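You operate a simulated robot arm through the tools that you are given. There is no shell and no other tool. Be economical: measure what you need, move in short steps, check, and stop when the job is done.

The job below is to be done with a simulated robot arm. You get a single attempt, and the scene is never put back.

JOB
Swirl the pink brush clean in the water and blot it.
Fine: blot on the pad and put the brush back; stand the cup on the mat once the brush is clean; leave the other brush. Set down upright: blue measuring cup.

Only the result counts: the job must be done as asked and must still hold three seconds after the hand-in. Knocking over, shifting, dropping, spilling or breaking anything else fails it.

ROBOT AND FRAMES
A 7-joint arm with a two-finger parallel gripper, fixed in place. Base frame: the origin is at the foot of the arm, x ahead of it, y to its left, z up; the work surface is at about z = 820. Readings come in mm, rad, newtons and seconds.
With the tool pointing down near the work surface it reaches from about 300 to 700 mm from the base axis. Its first joint turns from -1.152 to 1.152 rad. Payload 1.57 kg.
The TCP is the grasp point between the finger pads, 30 mm short of the fingertips. In the tool frame z runs along the fingers and y along their closing line. Largest opening 110 mm; finger width 24, thickness 12; the body of the gripper, 48 by 112 mm, starts 78 mm behind the TCP.
Orientation is that of the tool frame in the base frame, as a unit quaternion [w, x, y, z]. With the fingers straight down and closing along the base's y, the tool's x points along the base's -x, its y along +y and its z along -z.

CONTROLS
- The arm moves only by the tool apply_moves. Its argument "series" is one flat list of numbers, 7 for each row, row after row: the closure, from 0 (fully open) to 1 (shut), then the shift along the tool's x, y, z in cm, then the turn, a rotation vector about the tool's x, y, z in rad. In form: [jaw, tx, ty, tz, wx, wy, wz, jaw, tx, ty, tz, wx, wy, wz, ...]. A call has 1 to 10 rows; each row shifts and turns the commanded pose from where the row before left it, along the tool's axes as they then stand. Rows are played at 5 a second. More than 50 mm and 0.15 rad between two rows, or a gripper value outside its range, and nothing of the call is played. A pose out of reach is approached as far as the arm can. The call stops where the force on the tool passes 70 N (or 10 N more than at its start, if that is more) or the arm is blocked; 0.2 s more then pass. The fingers move at their own pace (about 108 mm/s each) and stop on an object; they squeeze with about 22 N. The grip force told is the motor's: it shows also when the fingers shut on nothing. Time passes only in rows, and 0.2 s behind the last, so rows that do not move let the fingers close. It gives the time, the measured TCP pose, the force on the tool (base axes), the opening and the grip force at its end, in the units of the frame above (readings bear some noise), with the torque about the TCP (base axes, N m) and any sound that the robot's microphone picked up.
- Cameras (640 x 400 px; columns grow to the right, rows downward): "scene" is fixed at [164, -385.9, 1411.5]; the picture's right is [0.81, -0.59, 0.00], its down [-0.30, -0.41, -0.86] and it looks along [0.50, 0.70, -0.51] (base axes); focal length 286 px, centre (320, 200). "wrist" rides on the gripper at [70, 16, -141] in the tool frame; the picture's right is [-0.23, 0.97, 0.00], its down [-0.85, -0.20, -0.48] and it looks along [-0.47, -0.11, 0.88] (tool axes); focal length 222 px, centre (320, 200).
- get_image(camera): a new picture of that camera. No time passes.
- point_at(camera, pixels): for up to 12 pixels [column, row] of the newest picture of that camera ("zoom" is the newest enlarged one), the place [x, y, z] in the base frame of the surface seen there, good to about 2 mm. No time passes.
- inspect(camera, box): a new picture of the part [left, top, right, bottom] of that camera's present view, enlarged. No time passes.
- finish_job(): hands the job in; it is judged then, once.

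Go step by step. Measure first, check grasps and placings, and put right what went wrong. The budget is 80 turns and 38 pictures, counting those below and the enlarged ones. Unless the task says otherwise, let go and move clear before handing in, and close with one line.

The tools are called after "Request:" by a JSON object that holds its "fn" and its "kwargs". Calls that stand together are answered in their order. apply_moves: Moves the arm, as the interface text tells. Its arguments: {"type":"object","properties":{"series":{"type":"array"}},"required":["series"]} The other tools are called the same way: get_image (camera) takes a picture; point_at (camera, pixels) gives the place of the surface under pixels of a picture; inspect (camera, box) takes an enlarged picture of a part of a camera's view; finish_job () hands the job in.

At the start:

```text
time_s: 0.0
tool_pos: [486.4, -54.9, 1229.4]
ee_rot: [-0.001, 0.0, 1.0, -0.001]
ft_force: [0.2, 0.1, -0.2]
moment: [0.02, -0.01, -0.03]
opening: 110.1
grip_force: 0.1
```

scene: 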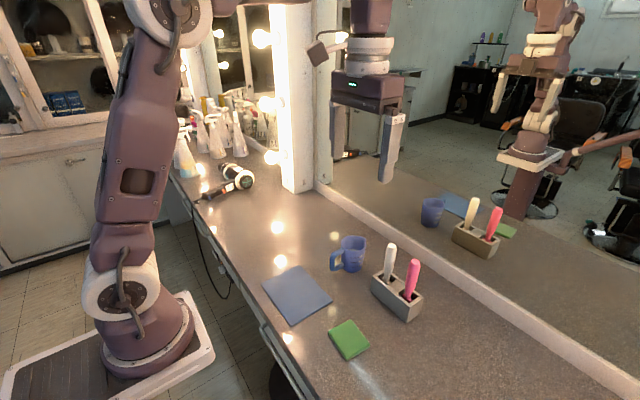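
wrist: 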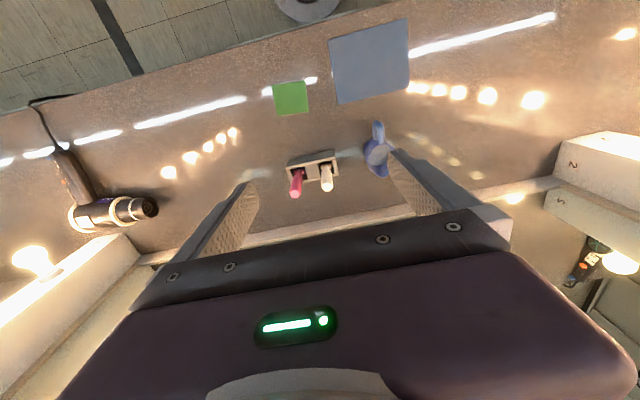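

The scene picture shows the blue cup at (350,253), the holder with white and pink brushes at (397,293), the blue mat at (297,293) and the green pad at (348,339). I'll enlarge this area and measure.

Request:
{"fn": "inspect", "kwargs": {"camera": "scene", "box": [250, 220, 450, 370]}}

Request:
{"fn": "inspect", "kwargs": {"camera": "wrist", "box": [250, 60, 430, 210]}}

```text
2.67 times, centred on (350, 295) of scene
```

zoom: 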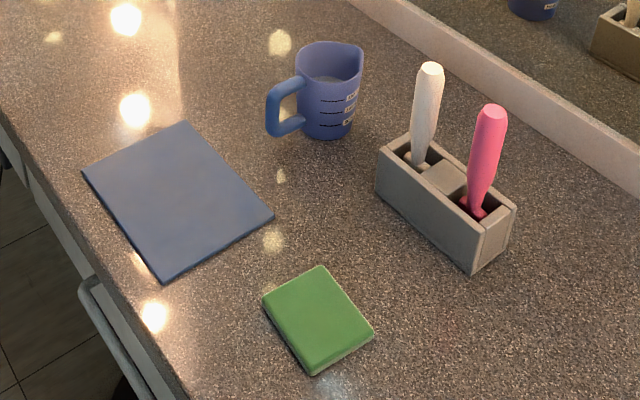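

```text
2.67 times, centred on (340, 135) of wrist
```

zoom: 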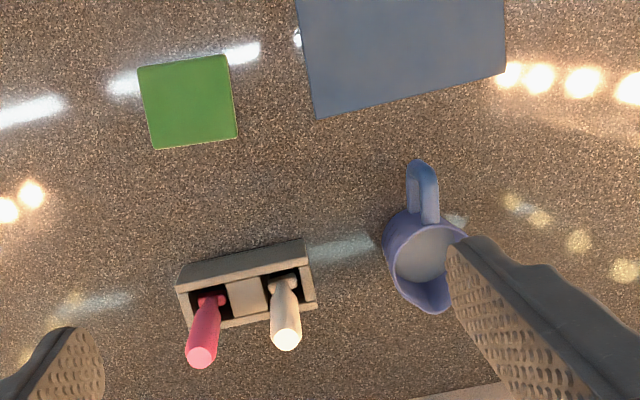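

Both zooms are clear. Now measuring key points.

Request:
{"fn": "point_at", "kwargs": {"camera": "scene", "pixels": [[413.7, 262], [411, 282], [409, 295], [391.6, 246.5], [387, 278], [349, 338], [297.5, 295], [373, 277.5], [407, 311], [421, 298.5], [408, 320], [352, 250]]}}

Request:
{"fn": "point_at", "kwargs": {"camera": "zoom", "pixels": [[202, 357], [208, 310], [285, 338], [284, 290], [180, 288], [304, 243], [313, 302], [425, 250], [388, 250], [435, 308], [418, 165], [430, 218]]}}

Request:
{"fn": "point_at", "kwargs": {"camera": "wrist", "pixels": [[275, 85], [306, 82], [309, 111], [276, 115], [330, 40], [407, 20], [409, 86], [337, 103]]}}

```text
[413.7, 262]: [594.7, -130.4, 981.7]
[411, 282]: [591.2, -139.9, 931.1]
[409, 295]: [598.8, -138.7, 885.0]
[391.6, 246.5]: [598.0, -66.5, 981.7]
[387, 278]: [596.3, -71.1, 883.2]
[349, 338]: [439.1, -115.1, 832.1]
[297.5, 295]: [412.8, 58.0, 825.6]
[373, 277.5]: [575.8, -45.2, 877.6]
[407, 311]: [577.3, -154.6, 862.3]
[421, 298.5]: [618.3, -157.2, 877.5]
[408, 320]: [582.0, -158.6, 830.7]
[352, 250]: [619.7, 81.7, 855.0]
```

```text
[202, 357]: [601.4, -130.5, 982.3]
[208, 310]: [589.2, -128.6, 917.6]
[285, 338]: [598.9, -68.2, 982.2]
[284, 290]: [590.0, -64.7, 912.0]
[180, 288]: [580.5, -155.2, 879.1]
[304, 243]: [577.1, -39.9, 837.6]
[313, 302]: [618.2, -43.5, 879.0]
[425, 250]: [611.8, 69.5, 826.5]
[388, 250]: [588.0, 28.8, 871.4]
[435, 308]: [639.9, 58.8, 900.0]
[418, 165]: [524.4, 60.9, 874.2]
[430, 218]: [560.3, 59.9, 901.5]
```

```text
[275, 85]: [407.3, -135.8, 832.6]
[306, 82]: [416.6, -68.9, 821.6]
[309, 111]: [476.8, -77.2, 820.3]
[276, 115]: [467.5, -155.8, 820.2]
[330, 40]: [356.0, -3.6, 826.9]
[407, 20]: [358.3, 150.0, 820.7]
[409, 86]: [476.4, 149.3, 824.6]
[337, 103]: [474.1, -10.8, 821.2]
```

Holder spans x 576–618, y −157…−42, top 878; pink brush is near (599,−131), top 982; cup centre is around (600,62), rim 900. I'll check the ledge/mirror location and the cup in more detail.

Request:
{"fn": "inspect", "kwargs": {"camera": "scene", "box": [320, 225, 384, 280]}}

Request:
{"fn": "point_at", "kwargs": {"camera": "scene", "pixels": [[440, 275], [452, 272], [450, 250], [400, 225], [395, 230]]}}

Request:
{"fn": "point_at", "kwargs": {"camera": "zoom", "pixels": [[240, 120], [330, 85], [440, 120], [330, 140], [330, 200], [330, 230], [400, 200], [260, 300], [420, 300], [340, 460], [240, 400], [100, 250]]}}

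```text
7.27 times, centred on (352, 252) of scene
```

zoom: 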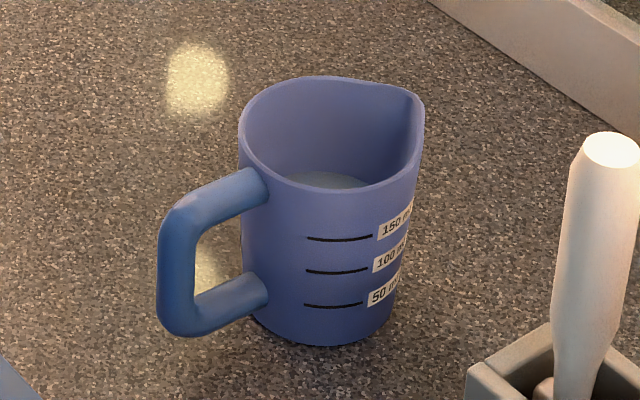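

```text
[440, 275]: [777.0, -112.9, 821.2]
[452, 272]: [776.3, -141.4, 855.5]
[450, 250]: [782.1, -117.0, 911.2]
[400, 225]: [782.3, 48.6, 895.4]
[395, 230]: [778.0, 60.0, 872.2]
```

```text
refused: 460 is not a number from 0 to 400
```

Request:
{"fn": "point_at", "kwargs": {"camera": "zoom", "pixels": [[243, 120], [330, 80], [420, 110], [330, 100], [330, 180], [335, 192], [252, 180], [415, 170], [320, 340], [250, 260], [175, 240], [340, 220]]}}

Request:
{"fn": "apply_moves", "kwargs": {"series": [0.55, -3.8, -2.5, 1.0, 0, 0, 0, 0.55, -3.7, -2.5, 1.5, 0, 0, 0, 0.55, -3.7, -2.6, 1.5, 0, 0, 0, 0.55, 0, 0, 3, 0, 0, 0, 0.55, 0, 0, 3, 0, 0, 0, 0.55, 0, 0, 2, 0, 0, 0, 0.55, 0, 0, 0, 0, 0, 0]}}

```text
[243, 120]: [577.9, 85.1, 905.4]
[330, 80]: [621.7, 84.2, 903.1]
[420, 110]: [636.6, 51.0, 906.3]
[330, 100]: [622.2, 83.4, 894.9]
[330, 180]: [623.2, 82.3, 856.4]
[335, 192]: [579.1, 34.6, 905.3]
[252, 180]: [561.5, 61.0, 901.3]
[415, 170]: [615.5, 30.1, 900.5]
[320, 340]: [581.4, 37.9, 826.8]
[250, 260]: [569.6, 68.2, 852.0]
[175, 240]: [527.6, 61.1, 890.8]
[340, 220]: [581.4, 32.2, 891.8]
```

```text
time_s: 1.6
tool_pos: [598.4, -129.9, 1109.5]
ee_rot: [0.0, 0.0, 1.0, 0.0]
ft_force: [0.9, -0.2, -0.2]
moment: [0.0, -0.03, -0.01]
opening: 49.3
grip_force: 0.1
out of reach, approached as far as the arm can: row 3
```

Mirror wall is at x≈780, so it is clear; the cup centre is about (599,60), rim 904, water line near 855. I'm above the pink brush; checking alignment by a wrist picture.

Request:
{"fn": "get_image", "kwargs": {"camera": "wrist"}}

```text
32 pictures are left
```

wrist: 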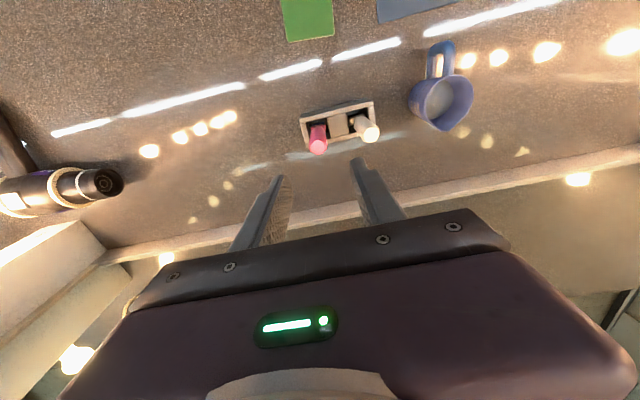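

Request:
{"fn": "inspect", "kwargs": {"camera": "wrist", "box": [280, 80, 400, 180]}}

Request:
{"fn": "point_at", "kwargs": {"camera": "wrist", "pixels": [[318, 148], [318, 137], [317, 130], [370, 134], [439, 100], [439, 125]]}}

```text
4.00 times, centred on (340, 130) of wrist
```

zoom: 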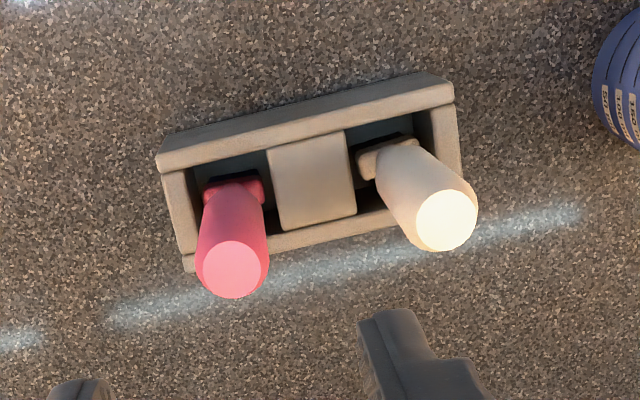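

```text
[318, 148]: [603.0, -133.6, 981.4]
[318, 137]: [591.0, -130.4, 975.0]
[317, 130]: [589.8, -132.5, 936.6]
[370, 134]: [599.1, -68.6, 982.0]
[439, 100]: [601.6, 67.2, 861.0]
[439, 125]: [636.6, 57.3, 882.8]
```

Pink brush top at wrist (318,147) → about (600,−132); the brush has a flat ferrule. I descend to z≈950 with fingers at 49 mm opening and close.

Request:
{"fn": "apply_moves", "kwargs": {"series": [0.55, -0.1, -0.2, 4, 0, 0, 0, 0.55, 0, 0, 4, 0, 0, 0, 0.55, 0, 0, 4, 0, 0, 0, 0.55, 0, 0, 2, 0, 0, 0, 0.55, 0, 0, 1.9, 0, 0, 0, 0.55, 0, 0, 0, 0, 0, 0]}}

Request:
{"fn": "inspect", "kwargs": {"camera": "scene", "box": [340, 190, 480, 330]}}

```text
time_s: 3.0
tool_pos: [597.7, -134.2, 951.0]
ee_rot: [0.001, 0.0, 1.0, 0.0]
ft_force: [0.5, 0.0, 0.1]
moment: [-0.02, 0.01, -0.01]
opening: 49.3
grip_force: 0.0
```

```text
2.86 times, centred on (410, 260) of scene
```

zoom: 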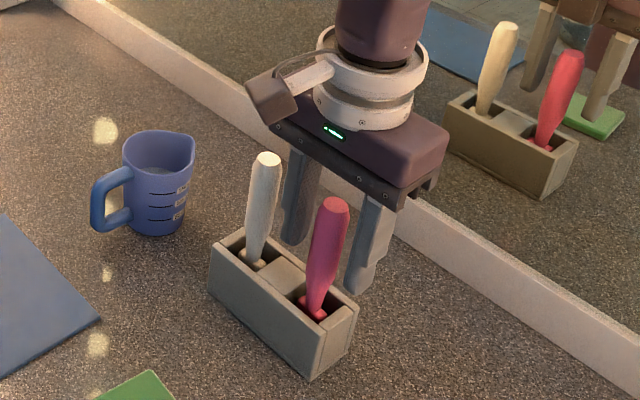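

The fingers straddle the pink handle (zoom (295,240) and (360,285)), clear of the white one. I shift 2 mm and close.

Request:
{"fn": "apply_moves", "kwargs": {"series": [0.55, -0.1, 0.2, 0, 0, 0, 0, 0.7, 0, 0, 0, 0, 0, 0, 1, 0, 0, 0, 0, 0, 0, 1, 0, 0, 0, 0, 0, 0, 1, 0, 0, 0, 0, 0, 0]}}

```text
time_s: 4.2
tool_pos: [598.9, -132.4, 951.4]
ee_rot: [0.0, 0.0, 1.0, 0.0]
ft_force: [-0.6, 0.8, 0.2]
moment: [-0.02, -0.01, -0.03]
opening: 22.6
grip_force: 21.9
```

It holds the handle at 22.6 mm. Lifting straight up, and looking.

Request:
{"fn": "apply_moves", "kwargs": {"series": [1, 0, 0, -2, 0, 0, 0, 1, 0, 0, -3, 0, 0, 0, 1, 0, 0, -3, 0, 0, 0, 1, 0, 0, -3, 0, 0, 0, 1, 0, 0, -3, 0, 0, 0, 1, 0, 0, 0, 0, 0, 0]}}

Request:
{"fn": "inspect", "kwargs": {"camera": "scene", "box": [340, 170, 480, 330]}}

```text
time_s: 5.6
tool_pos: [600.7, -132.7, 1089.5]
ee_rot: [0.0, 0.0, 1.0, 0.0]
ft_force: [0.1, -0.6, 0.1]
moment: [-0.01, 0.0, 0.0]
opening: 22.7
grip_force: 21.8
```

```text
2.50 times, centred on (410, 250) of scene
```

zoom: 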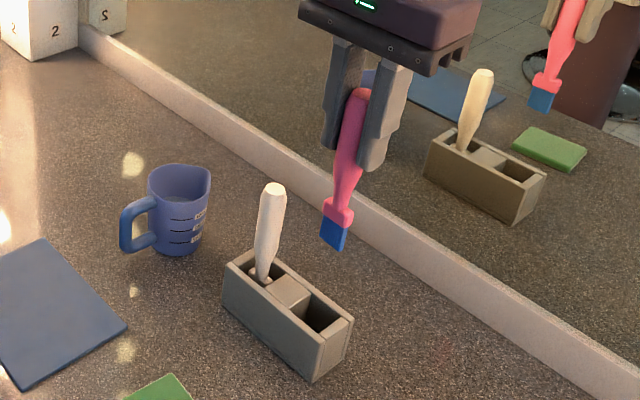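

The brush is out; blue paint on bristles ends near zoom (335,248). Measuring tip and ferrule.

Request:
{"fn": "point_at", "kwargs": {"camera": "zoom", "pixels": [[321, 236], [340, 249], [332, 240], [347, 227], [326, 215], [338, 208], [350, 218], [361, 95]]}}

```text
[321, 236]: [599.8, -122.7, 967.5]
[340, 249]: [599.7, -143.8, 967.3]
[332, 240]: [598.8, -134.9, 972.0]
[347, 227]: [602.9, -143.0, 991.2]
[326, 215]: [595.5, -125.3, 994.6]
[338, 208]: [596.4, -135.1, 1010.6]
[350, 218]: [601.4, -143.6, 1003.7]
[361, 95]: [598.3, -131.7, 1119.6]
```

Tip is 123.5 mm below the TCP (z 966 now). I detour at x≈540 past the white brush, then come over the cup at (599,60).

Request:
{"fn": "apply_moves", "kwargs": {"series": [1, 3, 0, 0, 0, 0, 0, 1, 3, 0, 0, 0, 0, 0, 1, 0, 4, 0, 0, 0, 0, 1, 0, 4, 0, 0, 0, 0, 1, 0, 4, 0, 0, 0, 0, 1, 0, 4, 0, 0, 0, 0, 1, 0, 3.3, 0, 0, 0, 0, 1, -3, 0, 0, 0, 0, 0, 1, -2.9, 0, 0, 0, 0, 0, 1, 0, 0, 0, 0, 0, 0]}}

Request:
{"fn": "inspect", "kwargs": {"camera": "scene", "box": [290, 150, 430, 290]}}

Request:
{"fn": "get_image", "kwargs": {"camera": "wrist"}}

```text
time_s: 7.8
tool_pos: [600.3, 61.7, 1091.5]
ee_rot: [0.0, 0.0, 1.0, 0.0]
ft_force: [-0.5, -0.5, -1.0]
moment: [0.0, -0.01, -0.02]
opening: 22.6
grip_force: 22.1
```

```text
2.86 times, centred on (360, 220) of scene
```

zoom: 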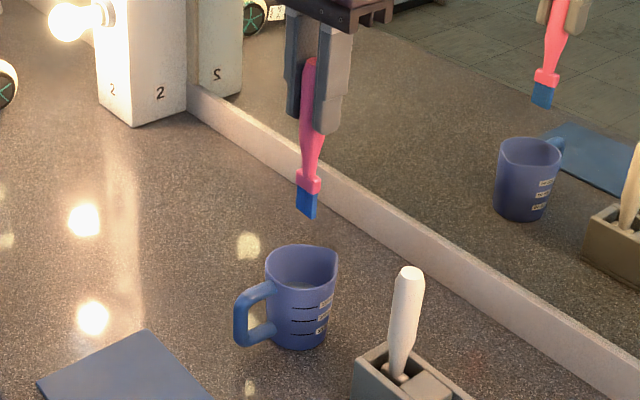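

```text
27 pictures are left
```

wrist: 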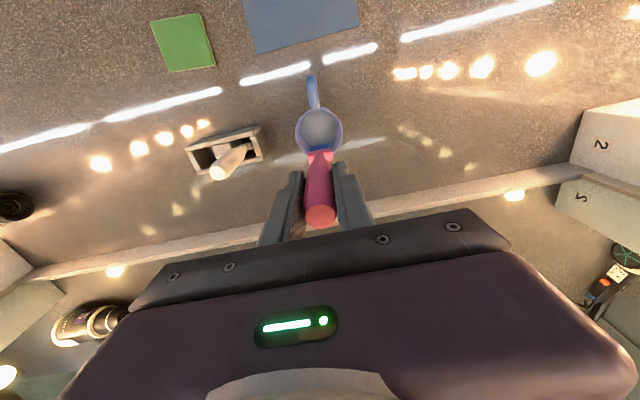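

The brush hangs above the cup's centre. Descending slowly until the tip is at about z 836.

Request:
{"fn": "apply_moves", "kwargs": {"series": [1, 0, -0.1, 3, 0, 0, 0, 1, 0, 0, 3, 0, 0, 0, 1, 0, 0, 2, 0, 0, 0, 1, 0, 0, 1.5, 0, 0, 0, 1, 0, 0, 1.2, 0, 0, 0, 1, 0, 0, 1, 0, 0, 0, 1, 0, 0, 0.8, 0, 0, 0, 1, 0, 0, 0.7, 0, 0, 0, 1, 0, 0, 0, 0, 0, 0]}}

Request:
{"fn": "inspect", "kwargs": {"camera": "scene", "box": [310, 190, 410, 290]}}

```text
time_s: 9.8
tool_pos: [599.4, 60.5, 958.8]
ee_rot: [0.0, 0.0, 1.0, 0.0]
ft_force: [0.1, 0.6, -0.6]
moment: [-0.03, 0.01, 0.0]
opening: 22.4
grip_force: 21.7
```

```text
4.00 times, centred on (360, 240) of scene
```

zoom: 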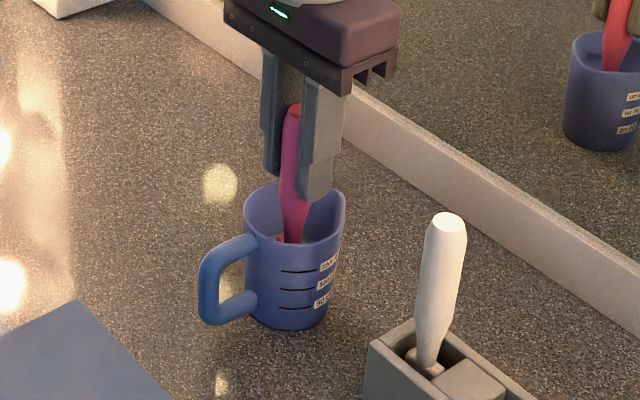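

No contact, bristles are under water. Swirling in a 10 mm circle.

Request:
{"fn": "apply_moves", "kwargs": {"series": [1, 1, 0, 0, 0, 0, 0, 1, -0.293, 0.707, 0, 0, 0, 0, 1, -0.707, 0.293, 0, 0, 0, 0, 1, -0.707, -0.293, 0, 0, 0, 0, 1, -0.293, -0.707, 0, 0, 0, 0, 1, 0.293, -0.707, 0, 0, 0, 0, 1, 0.707, -0.293, 0, 0, 0, 0, 1, 0.707, 0.293, 0, 0, 0, 0, 1, 0.293, 0.707, 0, 0, 0, 0]}}

Request:
{"fn": "apply_moves", "kwargs": {"series": [1, -0.293, 0.707, 0, 0, 0, 0, 1, -0.707, 0.293, 0, 0, 0, 0, 1, -0.707, -0.293, 0, 0, 0, 0, 1, -0.293, -0.707, 0, 0, 0, 0, 1, 0.293, -0.707, 0, 0, 0, 0, 1, 0.707, -0.293, 0, 0, 0, 0, 1, 0.707, 0.293, 0, 0, 0, 0, 1, 0.293, 0.707, 0, 0, 0, 0]}}

Request:
{"fn": "apply_moves", "kwargs": {"series": [1, -0.293, 0.707, 0, 0, 0, 0, 1, -0.707, 0.293, 0, 0, 0, 0, 1, -0.707, -0.293, 0, 0, 0, 0, 1, -0.293, -0.707, 0, 0, 0, 0, 1, 0.293, -0.707, 0, 0, 0, 0, 1, 0.707, -0.293, 0, 0, 0, 0, 1, 0.707, 0.293, 0, 0, 0, 0, 1, 0.293, 0.707, 0, 0, 0, 0]}}

Request:
{"fn": "apply_moves", "kwargs": {"series": [1, -0.293, 0.707, 0, 0, 0, 0, 1, -0.707, 0.293, 0, 0, 0, 0, 1, -0.707, -0.293, 0, 0, 0, 0, 1, -0.293, -0.707, 0, 0, 0, 0, 1, 0.293, -0.707, 0, 0, 0, 0, 1, 0.707, -0.293, 0, 0, 0, 0, 1, 0.707, 0.293, 0, 0, 0, 0, 1, 0.293, 0.707, 0, 0, 0, 0, 1, -1, 0, 0, 0, 0, 0, 1, 0, 0, 0, 0, 0, 0]}}

Request:
{"fn": "inspect", "kwargs": {"camera": "scene", "box": [310, 190, 410, 290]}}

```text
time_s: 11.8
tool_pos: [589.6, 60.8, 959.9]
ee_rot: [0.0, 0.0, 1.0, 0.0]
ft_force: [-0.1, 0.9, -0.5]
moment: [-0.03, -0.02, -0.01]
opening: 22.3
grip_force: 21.8
```

```text
time_s: 13.6
tool_pos: [589.9, 60.0, 956.9]
ee_rot: [0.0, -0.001, 1.0, -0.001]
ft_force: [-0.3, -0.4, -0.2]
moment: [0.02, -0.01, 0.01]
opening: 22.3
grip_force: 21.8
```

```text
time_s: 15.4
tool_pos: [589.6, 59.4, 958.0]
ee_rot: [-0.001, 0.0, 1.0, 0.0]
ft_force: [-0.8, 0.3, -0.2]
moment: [0.01, 0.01, 0.03]
opening: 22.1
grip_force: 21.6
```

```text
time_s: 17.6
tool_pos: [599.2, 60.3, 958.4]
ee_rot: [0.001, 0.001, 1.0, 0.0]
ft_force: [-1.0, 0.6, 0.1]
moment: [0.0, 0.0, -0.04]
opening: 22.1
grip_force: 21.9
```

```text
4.00 times, centred on (360, 240) of scene
```

zoom: 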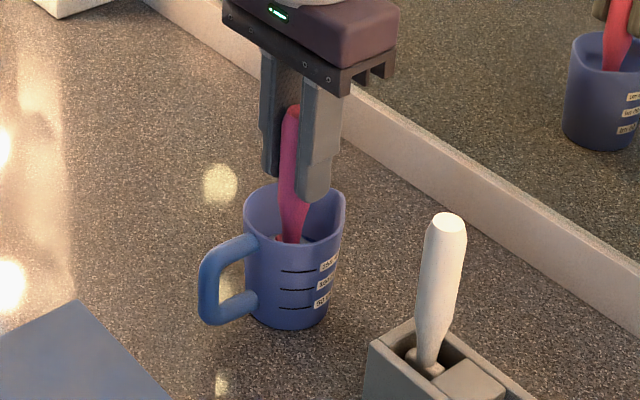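

Swirled; the cup did not shift. I lift the tip just above the rim, wait for drips, and look at the bristles.

Request:
{"fn": "apply_moves", "kwargs": {"series": [1, 0, 0, -1, 0, 0, 0, 1, 0, 0, -1.5, 0, 0, 0, 1, 0, 0, -2, 0, 0, 0, 1, 0, 0, -2, 0, 0, 0, 1, 0, 0, -2, 0, 0, 0, 1, 0, 0, -1, 0, 0, 0, 1, 0, 0, 0, 0, 0, 0, 1, 0, 0, 0, 0, 0, 0, 1, 0, 0, 0, 0, 0, 0, 1, 0, 0, 0, 0, 0, 0]}}

Request:
{"fn": "inspect", "kwargs": {"camera": "scene", "box": [320, 170, 400, 270]}}

```text
time_s: 19.8
tool_pos: [601.3, 61.8, 1052.8]
ee_rot: [0.001, 0.0, 1.0, 0.0]
ft_force: [0.5, -0.2, 0.0]
moment: [0.03, 0.0, 0.01]
opening: 22.2
grip_force: 22.1
```

```text
4.00 times, centred on (360, 220) of scene
```

zoom: 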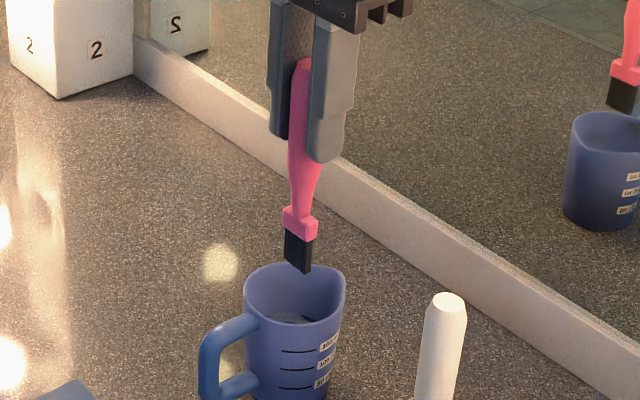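

The bristles are now black, i.e. clean of paint. Measuring the tip and the pad before blotting.

Request:
{"fn": "point_at", "kwargs": {"camera": "zoom", "pixels": [[287, 262], [307, 269], [297, 263], [302, 225], [302, 65]]}}

Request:
{"fn": "point_at", "kwargs": {"camera": "scene", "pixels": [[349, 336], [331, 332], [351, 323], [366, 345], [348, 355]]}}

```text
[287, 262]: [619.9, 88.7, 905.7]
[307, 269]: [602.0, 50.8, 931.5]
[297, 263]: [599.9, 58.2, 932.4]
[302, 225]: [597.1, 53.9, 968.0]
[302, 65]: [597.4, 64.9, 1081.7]
```

```text
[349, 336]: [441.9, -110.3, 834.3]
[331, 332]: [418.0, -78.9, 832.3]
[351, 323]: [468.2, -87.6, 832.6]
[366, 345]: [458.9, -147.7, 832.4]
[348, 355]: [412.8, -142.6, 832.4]
```

Pad centre ≈ (440,−113), top 832.5. Moving above it by way of x=440.

Request:
{"fn": "apply_moves", "kwargs": {"series": [1, 0, 0, -2, 0, 0, 0, 1, 4, 0, 0, 0, 0, 0, 1, 4, 0, 0, 0, 0, 0, 1, 4, 0, 0, 0, 0, 0, 1, 4, 0, 0, 0, 0, 0, 1, 0, -4.3, 0, 0, 0, 0, 1, 0, -4.4, 0, 0, 0, 0, 1, 0, -4.4, 0, 0, 0, 0, 1, 0, -4.4, 0, 0, 0, 0, 1, 0, 0, 0, 0, 0, 0]}}

```text
time_s: 22.0
tool_pos: [434.2, -113.0, 1074.6]
ee_rot: [-0.001, 0.0, 1.0, 0.001]
ft_force: [-0.1, -0.1, -0.9]
moment: [0.01, 0.01, -0.05]
opening: 22.1
grip_force: 21.8
```

Tip is around 950 above the pad. Descending to just above it, then lightly pressing.

Request:
{"fn": "apply_moves", "kwargs": {"series": [1, -0.3, 0, 4, 0, 0, 0, 1, 0, 0, 4, 0, 0, 0, 1, 0, 0, 2.5, 0, 0, 0, 1, 0, 0, 0.6, 0, 0, 0, 1, 0, 0, 0.3, 0, 0, 0, 1, 0, 0, 0, 0, 0, 0]}}

Request:
{"fn": "inspect", "kwargs": {"camera": "scene", "box": [300, 270, 400, 370]}}

```text
time_s: 23.4
tool_pos: [440.5, -111.1, 959.8]
ee_rot: [0.0, 0.0, 1.0, -0.001]
ft_force: [0.8, 0.5, -0.1]
moment: [-0.01, 0.02, -0.01]
opening: 22.1
grip_force: 21.6
```

```text
4.00 times, centred on (350, 320) of scene
```

zoom: 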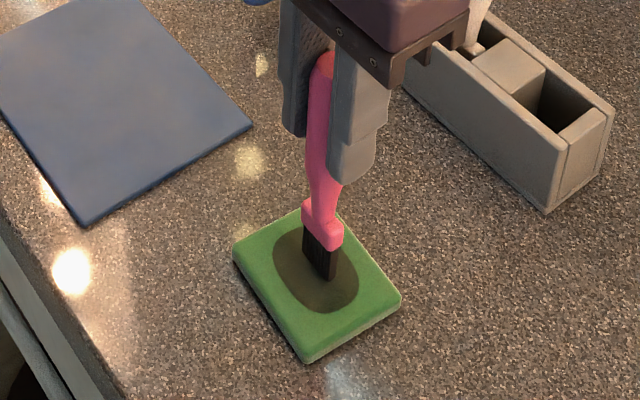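

A wet stain has formed on the pad at zoom (315,270). I press a few mm more with force watch and hold.

Request:
{"fn": "apply_moves", "kwargs": {"series": [1, 0, 0, 0.2, 0, 0, 0, 1, 0, 0, 0.2, 0, 0, 0, 1, 0, 0, 0.1, 0, 0, 0, 1, 0, 0, 0, 0, 0, 0, 1, 0, 0, 0, 0, 0, 0, 1, 0, 0, 0, 0, 0, 0, 1, 0, 0, 0, 0, 0, 0]}}

```text
time_s: 25.0
tool_pos: [441.3, -112.8, 953.8]
ee_rot: [0.001, 0.0, 1.0, 0.001]
ft_force: [1.9, 2.3, 20.7]
moment: [0.19, -0.24, -0.01]
opening: 22.4
grip_force: 22.5
```

20 N press was held about a second. I lift 10 mm, dab once more lightly, then raise and check.

Request:
{"fn": "apply_moves", "kwargs": {"series": [1, 0, 0, -1.2, 0, 0, 0, 1, 0, 0, 0.6, 0, 0, 0, 1, 0, 0, 0.4, 0, 0, 0, 1, 0, 0, 0, 0, 0, 0, 1, 0, 0, 0, 0, 0, 0, 1, 0, 0, -2, 0, 0, 0, 1, 0, 0, -3, 0, 0, 0, 1, 0, 0, -4, 0, 0, 0, 1, 0, 0, -4, 0, 0, 0, 1, 0, 0, 0, 0, 0, 0]}}

Request:
{"fn": "inspect", "kwargs": {"camera": "scene", "box": [300, 200, 420, 370]}}

```text
time_s: 27.2
tool_pos: [443.5, -115.8, 1083.4]
ee_rot: [0.0, 0.0, 1.0, 0.0]
ft_force: [-0.1, 0.3, -0.4]
moment: [0.02, -0.02, 0.0]
opening: 22.3
grip_force: 22.5
```

```text
2.35 times, centred on (360, 285) of scene
```

zoom: 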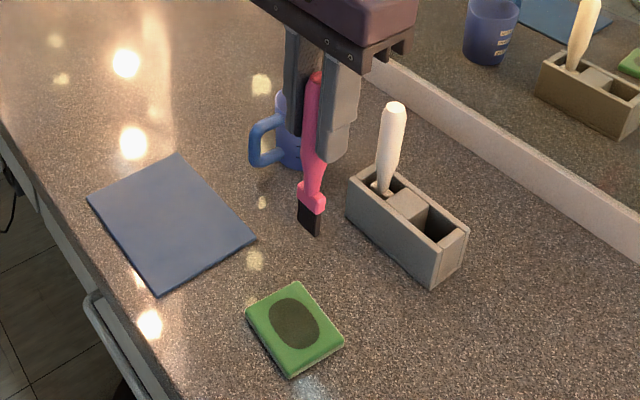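

The pad has a wet mark and the brush is still straight. Measuring tip and empty slot for re-insertion.

Request:
{"fn": "point_at", "kwargs": {"camera": "zoom", "pixels": [[299, 225], [317, 234], [309, 228], [312, 205], [318, 75], [427, 206], [460, 228], [410, 218], [436, 243], [390, 194], [440, 238], [452, 232]]}}

Request:
{"fn": "inspect", "kwargs": {"camera": "wrist", "box": [220, 60, 420, 240]}}

```text
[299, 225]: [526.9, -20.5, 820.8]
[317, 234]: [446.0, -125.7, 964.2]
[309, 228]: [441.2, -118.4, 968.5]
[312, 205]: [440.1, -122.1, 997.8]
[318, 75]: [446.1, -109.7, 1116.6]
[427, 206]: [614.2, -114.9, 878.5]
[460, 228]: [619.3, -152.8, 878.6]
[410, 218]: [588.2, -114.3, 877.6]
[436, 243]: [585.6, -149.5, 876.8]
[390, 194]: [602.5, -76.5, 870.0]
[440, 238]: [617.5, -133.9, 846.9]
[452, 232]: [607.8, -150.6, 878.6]
```

```text
2.22 times, centred on (320, 150) of wrist
```

zoom: 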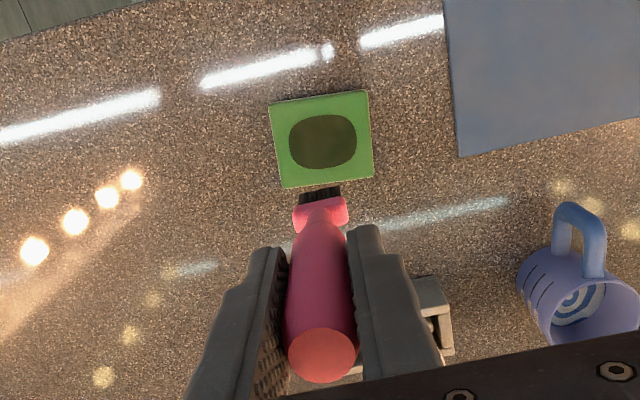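

Tip offset is now ~120.5 mm (slid about 3 mm). Moving back over the slot to the pickup column, then checking.

Request:
{"fn": "apply_moves", "kwargs": {"series": [1, -4, -0.5, 0, 0, 0, 0, 1, -4, -0.5, 0, 0, 0, 0, 1, -4, -0.4, 0, 0, 0, 0, 1, -3.8, -0.3, 0, 0, 0, 0, 1, 0, 0, 3, 0, 0, 0, 1, 0, 0, 3, 0, 0, 0, 1, 0, 0, 1.5, 0, 0, 0, 1, 0, 0, 0, 0, 0, 0]}}

Request:
{"fn": "inspect", "kwargs": {"camera": "scene", "box": [350, 210, 460, 330]}}

```text
time_s: 29.0
tool_pos: [599.5, -129.9, 1011.5]
ee_rot: [0.0, -0.001, 1.0, 0.0]
ft_force: [0.0, -0.2, 0.3]
moment: [0.01, 0.0, -0.01]
opening: 22.4
grip_force: 22.0
```

```text
3.33 times, centred on (405, 270) of scene
```

zoom: 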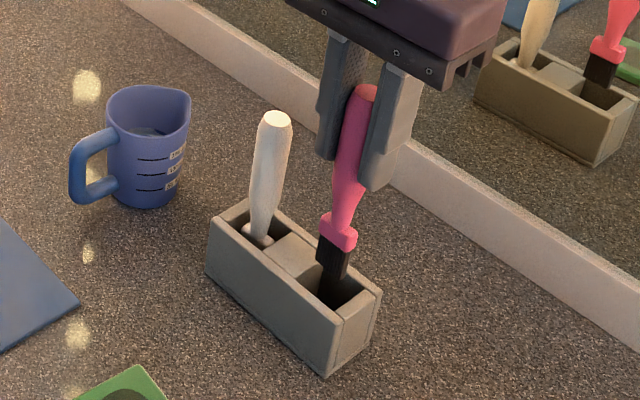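

The bristles line up with the slot (zoom (330,280)). Lowering the last 62 mm slowly.

Request:
{"fn": "apply_moves", "kwargs": {"series": [1, 0, -0.1, 1.5, 0, 0, 0, 1, 0, 0, 1.5, 0, 0, 0, 1, 0, 0, 1.5, 0, 0, 0, 1, 0, 0, 1, 0, 0, 0, 1, 0, 0, 0.5, 0, 0, 0, 1, 0, 0, 0, 0, 0, 0]}}

Request:
{"fn": "inspect", "kwargs": {"camera": "scene", "box": [350, 210, 460, 330]}}

```text
time_s: 30.4
tool_pos: [599.7, -133.1, 950.8]
ee_rot: [0.0, 0.0, 1.0, 0.0]
ft_force: [0.7, 0.2, 0.1]
moment: [0.0, -0.02, -0.01]
opening: 22.2
grip_force: 22.0
```

```text
3.33 times, centred on (405, 270) of scene
```

zoom: 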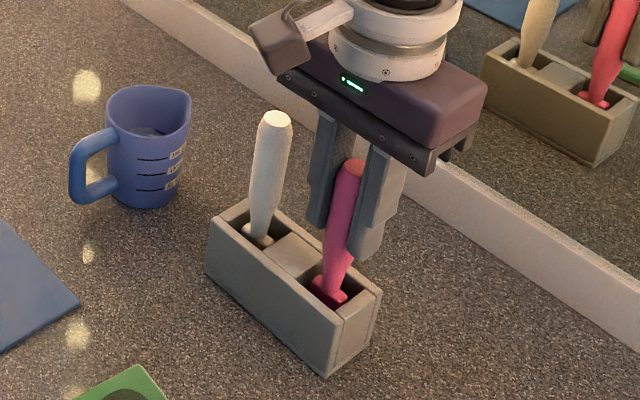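

No contact yet; I lower 2 mm more and feel, then open partly to 50 mm.

Request:
{"fn": "apply_moves", "kwargs": {"series": [1, 0, 0, 0.15, 0, 0, 0, 1, 0, 0, 0.1, 0, 0, 0, 1, 0, 0, 0, 0, 0, 0]}}

```text
time_s: 31.2
tool_pos: [601.7, -132.1, 951.6]
ee_rot: [0.0, -0.001, 1.0, 0.0]
ft_force: [1.4, 0.4, -0.5]
moment: [-0.02, 0.02, 0.03]
opening: 22.2
grip_force: 22.6
```

Request:
{"fn": "apply_moves", "kwargs": {"series": [1, 0, 0, 0.1, 0, 0, 0, 1, 0, 0, 0.1, 0, 0, 0, 1, 0, 0, 0, 0, 0, 0]}}

```text
time_s: 32.0
tool_pos: [599.9, -132.7, 949.3]
ee_rot: [0.0, 0.001, 1.0, -0.001]
ft_force: [-3.7, 0.5, 17.8]
moment: [0.08, 0.41, 0.03]
opening: 22.3
grip_force: 21.7
```

Contact (17.8 N): the brush stands on the slot floor. I back off 1 mm, open gently to 50 mm, and retreat upward.

Request:
{"fn": "apply_moves", "kwargs": {"series": [1, 0, 0, -0.15, 0, 0, 0, 1, 0, 0, 0, 0, 0, 0, 0.7, 0, 0, 0, 0, 0, 0, 0.55, 0, 0, 0, 0, 0, 0, 0.55, 0, 0, 0, 0, 0, 0]}}

Request:
{"fn": "inspect", "kwargs": {"camera": "scene", "box": [350, 210, 460, 330]}}

```text
time_s: 33.2
tool_pos: [599.6, -132.3, 950.2]
ee_rot: [0.0, 0.0, 1.0, 0.0]
ft_force: [-1.0, 0.0, 0.0]
moment: [0.02, 0.01, 0.04]
opening: 49.5
grip_force: 0.1
```

```text
3.33 times, centred on (405, 270) of scene
```

zoom: 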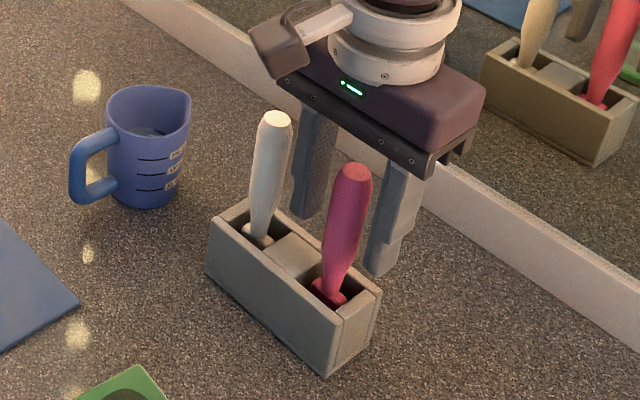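

Brush stands freely. Retreat up, then over to the cup with fingers fully opened.

Request:
{"fn": "apply_moves", "kwargs": {"series": [0.55, 0, 0, -3, 0, 0, 0, 0.55, 0, 0, -4, 0, 0, 0, 0.55, 0, 0, -4, 0, 0, 0, 0.55, 0, 0, -3, 0, 0, 0, 0.3, 0, 4.8, 0, 0, 0, 0, 0, 0, 4.8, 0, 0, 0, 0, 0, 0, 4.8, 0, 0, 0, 0, 0, 0, 4.8, 0, 0, 0, 0, 0, 0, 0, 0, 0, 0, 0]}}

Request:
{"fn": "get_image", "kwargs": {"camera": "wrist"}}

Request:
{"fn": "get_image", "kwargs": {"camera": "scene"}}

```text
time_s: 35.2
tool_pos: [598.6, 57.7, 1086.9]
ee_rot: [0.0, 0.0, 1.0, -0.001]
ft_force: [-0.2, -0.2, -0.6]
moment: [0.03, 0.04, 0.0]
opening: 110.2
grip_force: 0.0
```

```text
17 pictures are left
```

wrist: 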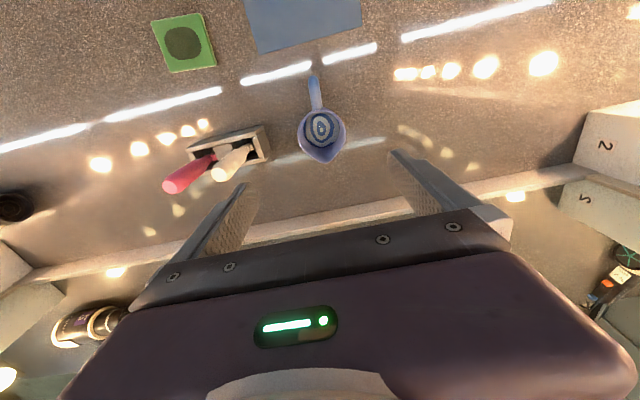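

```text
16 pictures are left
```

scene: 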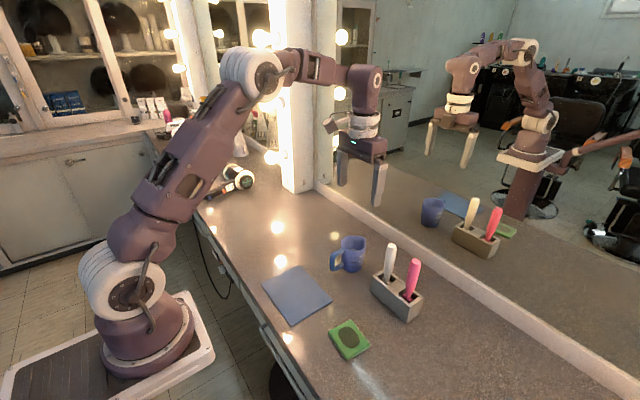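

Brush stands in the holder, cup unmoved. Descending around the cup to z≈873.

Request:
{"fn": "apply_moves", "kwargs": {"series": [0, 0, 0.2, 4, 0, 0, 0, 0, 0, 0, 4, 0, 0, 0, 0, 0, 0, 4, 0, 0, 0, 0, 0, 0, 3.5, 0, 0, 0, 0, 0, 0, 3, 0, 0, 0, 0, 0, 0, 2.7, 0, 0, 0, 0, 0, 0, 0, 0, 0, 0]}}

Request:
{"fn": "inspect", "kwargs": {"camera": "scene", "box": [290, 190, 410, 300]}}

```text
time_s: 36.8
tool_pos: [600.7, 61.6, 877.1]
ee_rot: [0.001, -0.001, 1.0, 0.0]
ft_force: [-0.1, 0.2, 0.4]
moment: [0.0, 0.03, 0.0]
opening: 110.0
grip_force: 0.0
```

```text
3.64 times, centred on (350, 245) of scene
```

zoom: 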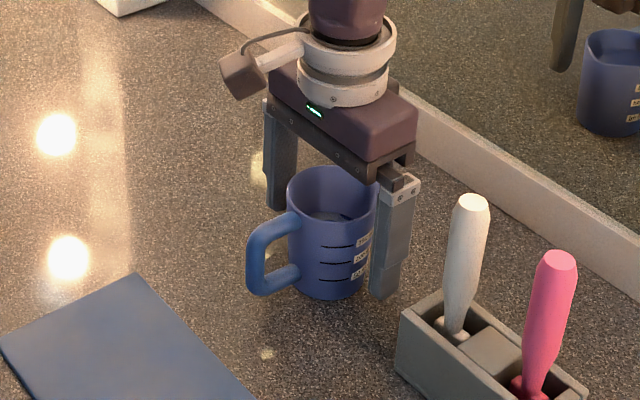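

The fingers straddle the cup, with clear room. Closing in stages.

Request:
{"fn": "apply_moves", "kwargs": {"series": [0.2, 0, 0, 0, 0, 0, 0, 0.3, 0, 0, 0, 0, 0, 0, 0.36, 0, 0, 0, 0, 0, 0, 0.42, 0, 0, 0, 0, 0, 0, 0.5, 0, 0, 0, 0, 0, 0, 1, 0, 0, 0, 0, 0, 0, 1, 0, 0, 0, 0, 0, 0]}}

```text
time_s: 38.4
tool_pos: [601.5, 60.4, 877.7]
ee_rot: [-0.001, 0.001, 1.0, 0.0]
ft_force: [1.1, -1.0, 0.9]
moment: [0.02, 0.03, 0.05]
opening: 69.1
grip_force: 21.6
```

Cup is held at 69 mm width. Lifting slowly about 35 mm.

Request:
{"fn": "apply_moves", "kwargs": {"series": [1, 0, 0, -0.3, 0, 0, 0, 1, 0, 0, -0.6, 0, 0, 0, 1, 0, 0, -0.8, 0, 0, 0, 1, 0, 0, -0.8, 0, 0, 0, 1, 0, 0, -0.6, 0, 0, 0, 1, 0, 0, -0.4, 0, 0, 0, 1, 0, 0, 0, 0, 0, 0]}}

Request:
{"fn": "inspect", "kwargs": {"camera": "scene", "box": [290, 190, 410, 300]}}

```text
time_s: 40.0
tool_pos: [600.7, 63.1, 911.9]
ee_rot: [0.001, 0.0, 1.0, 0.0]
ft_force: [-0.1, -0.1, -2.9]
moment: [0.01, -0.01, -0.02]
opening: 69.0
grip_force: 22.8
```

```text
3.64 times, centred on (350, 245) of scene
```

zoom: 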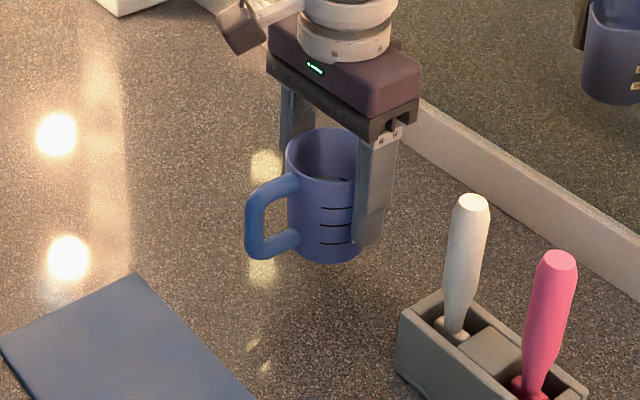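

Lifted level, no spill. Carrying toward (430,70) with a gentle ramp.

Request:
{"fn": "apply_moves", "kwargs": {"series": [1, 0.4, 0, 0, 0, 0, 0, 1, 0.8, 0, 0, 0, 0, 0, 1, 1.2, 0, 0, 0, 0, 0, 1, 1.4, 0.1, 0, 0, 0, 0, 1, 1.4, 0.2, 0, 0, 0, 0, 1, 1.4, 0.2, 0, 0, 0, 0, 1, 1.4, 0.1, 0, 0, 0, 0, 1, 1.4, 0.1, 0, 0, 0, 0, 1, 1.2, 0, 0, 0, 0, 0, 1, 0.6, 0, 0, 0, 0, 0]}}

Request:
{"fn": "apply_moves", "kwargs": {"series": [1, 0.6, 0, 0, 0, 0, 0, 1, 1.0, 0, 0, 0, 0, 0, 1, 1.2, 0, 0, 0, 0, 0, 1, 1.2, 0, 0, 0, 0, 0, 1, 0.9, 0, 0, 0, 0, 0, 1, 0.6, 0, 0, 0, 0, 0, 1, 0.3, 0, 0, 0, 0, 0, 1, 0, 0, 0, 0, 0, 0]}}

Request:
{"fn": "inspect", "kwargs": {"camera": "scene", "box": [240, 200, 380, 340]}}

```text
time_s: 42.2
tool_pos: [487.3, 67.8, 913.5]
ee_rot: [0.001, -0.001, 1.0, 0.0]
ft_force: [-0.9, 0.3, -3.3]
moment: [0.01, -0.02, 0.02]
opening: 69.2
grip_force: 22.0
```

```text
time_s: 44.0
tool_pos: [430.6, 69.6, 911.8]
ee_rot: [0.0, 0.0, 1.0, 0.0]
ft_force: [0.6, -0.6, -1.9]
moment: [0.01, 0.0, -0.02]
opening: 68.9
grip_force: 22.1
```

```text
2.86 times, centred on (310, 270) of scene
```

zoom: 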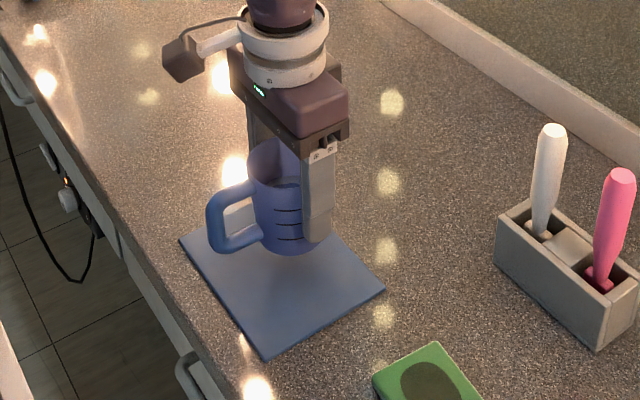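

The cup is over the mat. It needs about 30 mm down; I lower 27 mm, then feel for contact.

Request:
{"fn": "apply_moves", "kwargs": {"series": [1, 0, 0, 0.5, 0, 0, 0, 1, 0, 0, 0.8, 0, 0, 0, 1, 0, 0, 0.7, 0, 0, 0, 1, 0, 0, 0.4, 0, 0, 0, 1, 0, 0, 0.3, 0, 0, 0, 1, 0, 0, 0.1, 0, 0, 0, 1, 0, 0, 0, 0, 0, 0]}}

```text
time_s: 45.6
tool_pos: [430.8, 68.8, 883.0]
ee_rot: [0.0, 0.0, 1.0, 0.0]
ft_force: [-0.4, -0.9, -1.4]
moment: [0.01, -0.01, 0.01]
opening: 69.1
grip_force: 22.3
```

Request:
{"fn": "apply_moves", "kwargs": {"series": [1, 0, 0, 0.1, 0, 0, 0, 1, 0, 0, 0.1, 0, 0, 0, 1, 0, 0, 0, 0, 0, 0]}}

```text
time_s: 46.4
tool_pos: [430.9, 68.2, 881.9]
ee_rot: [0.001, 0.0, 1.0, 0.0]
ft_force: [1.8, -2.2, 21.2]
moment: [0.05, -0.01, 0.03]
opening: 69.0
grip_force: 21.8
```

Contact with the mat (21 N). Backing off 1 mm and opening slowly, then rising.

Request:
{"fn": "apply_moves", "kwargs": {"series": [1, 0, 0, -0.1, 0, 0, 0, 1, 0, 0, 0, 0, 0, 0, 0.33, 0, 0, 0, 0, 0, 0, 0.25, 0, 0, 0, 0, 0, 0, 0.1, 0, 0, 0, 0, 0, 0, 0, 0, 0, 0, 0, 0, 0, 0, 0, 0, 0, 0, 0, 0]}}

Request:
{"fn": "inspect", "kwargs": {"camera": "scene", "box": [240, 200, 380, 340]}}

```text
time_s: 48.0
tool_pos: [430.8, 68.7, 882.9]
ee_rot: [0.0, 0.001, 1.0, 0.0]
ft_force: [0.9, -0.1, 0.2]
moment: [-0.02, 0.01, 0.0]
opening: 110.3
grip_force: 0.0
```

```text
2.86 times, centred on (310, 270) of scene
```

zoom: 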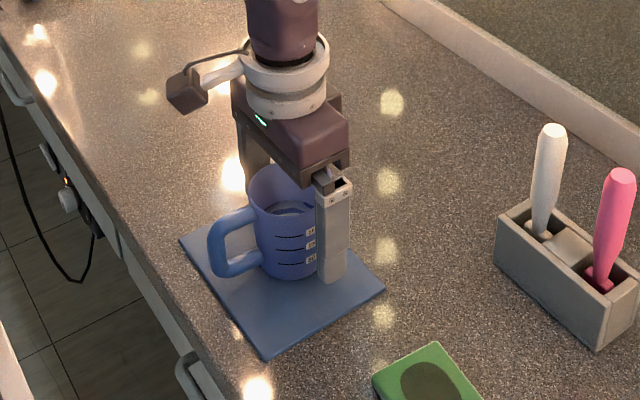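

Cup stands on the mat and is released. Rising straight up and checking the whole scene.

Request:
{"fn": "apply_moves", "kwargs": {"series": [0, 0, 0, -2, 0, 0, 0, 0, 0, 0, -4, 0, 0, 0, 0, 0, 0, -4, 0, 0, 0, 0, 0, 0, -4, 0, 0, 0, 0, 0, 0, -4, 0, 0, 0, 0, 0, 0, -4, 0, 0, 0, 0, 0, 0, 0, 0, 0, 0]}}

Request:
{"fn": "inspect", "kwargs": {"camera": "scene", "box": [240, 210, 440, 370]}}

Request:
{"fn": "get_image", "kwargs": {"camera": "wrist"}}

```text
time_s: 49.6
tool_pos: [431.2, 71.3, 1103.6]
ee_rot: [0.0, 0.0, 1.0, 0.001]
ft_force: [-0.9, -0.3, -0.4]
moment: [0.0, 0.02, 0.0]
opening: 110.1
grip_force: 0.1
```

```text
2.50 times, centred on (340, 290) of scene
```

zoom: 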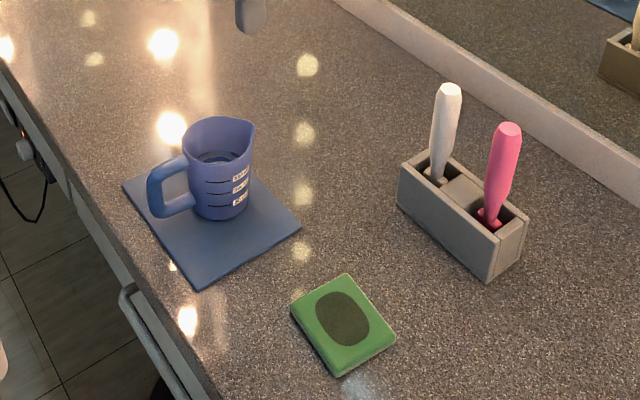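

```text
10 pictures are left
```

wrist: 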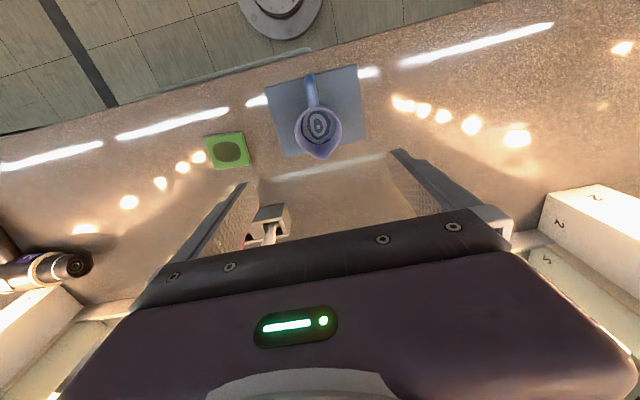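

The cup stands upright on the mat, the clean brush is back in the holder, and the pad and the other brush haven't moved. I'm handing in.

Request:
{"fn": "finish_job", "kwargs": {}}

```text
The job is handed in.
```

The pink brush was swirled clean, blotted on the pad and put back in its holder; the blue measuring cup stands upright on the mat, the white brush was left alone, and the job is handed in.
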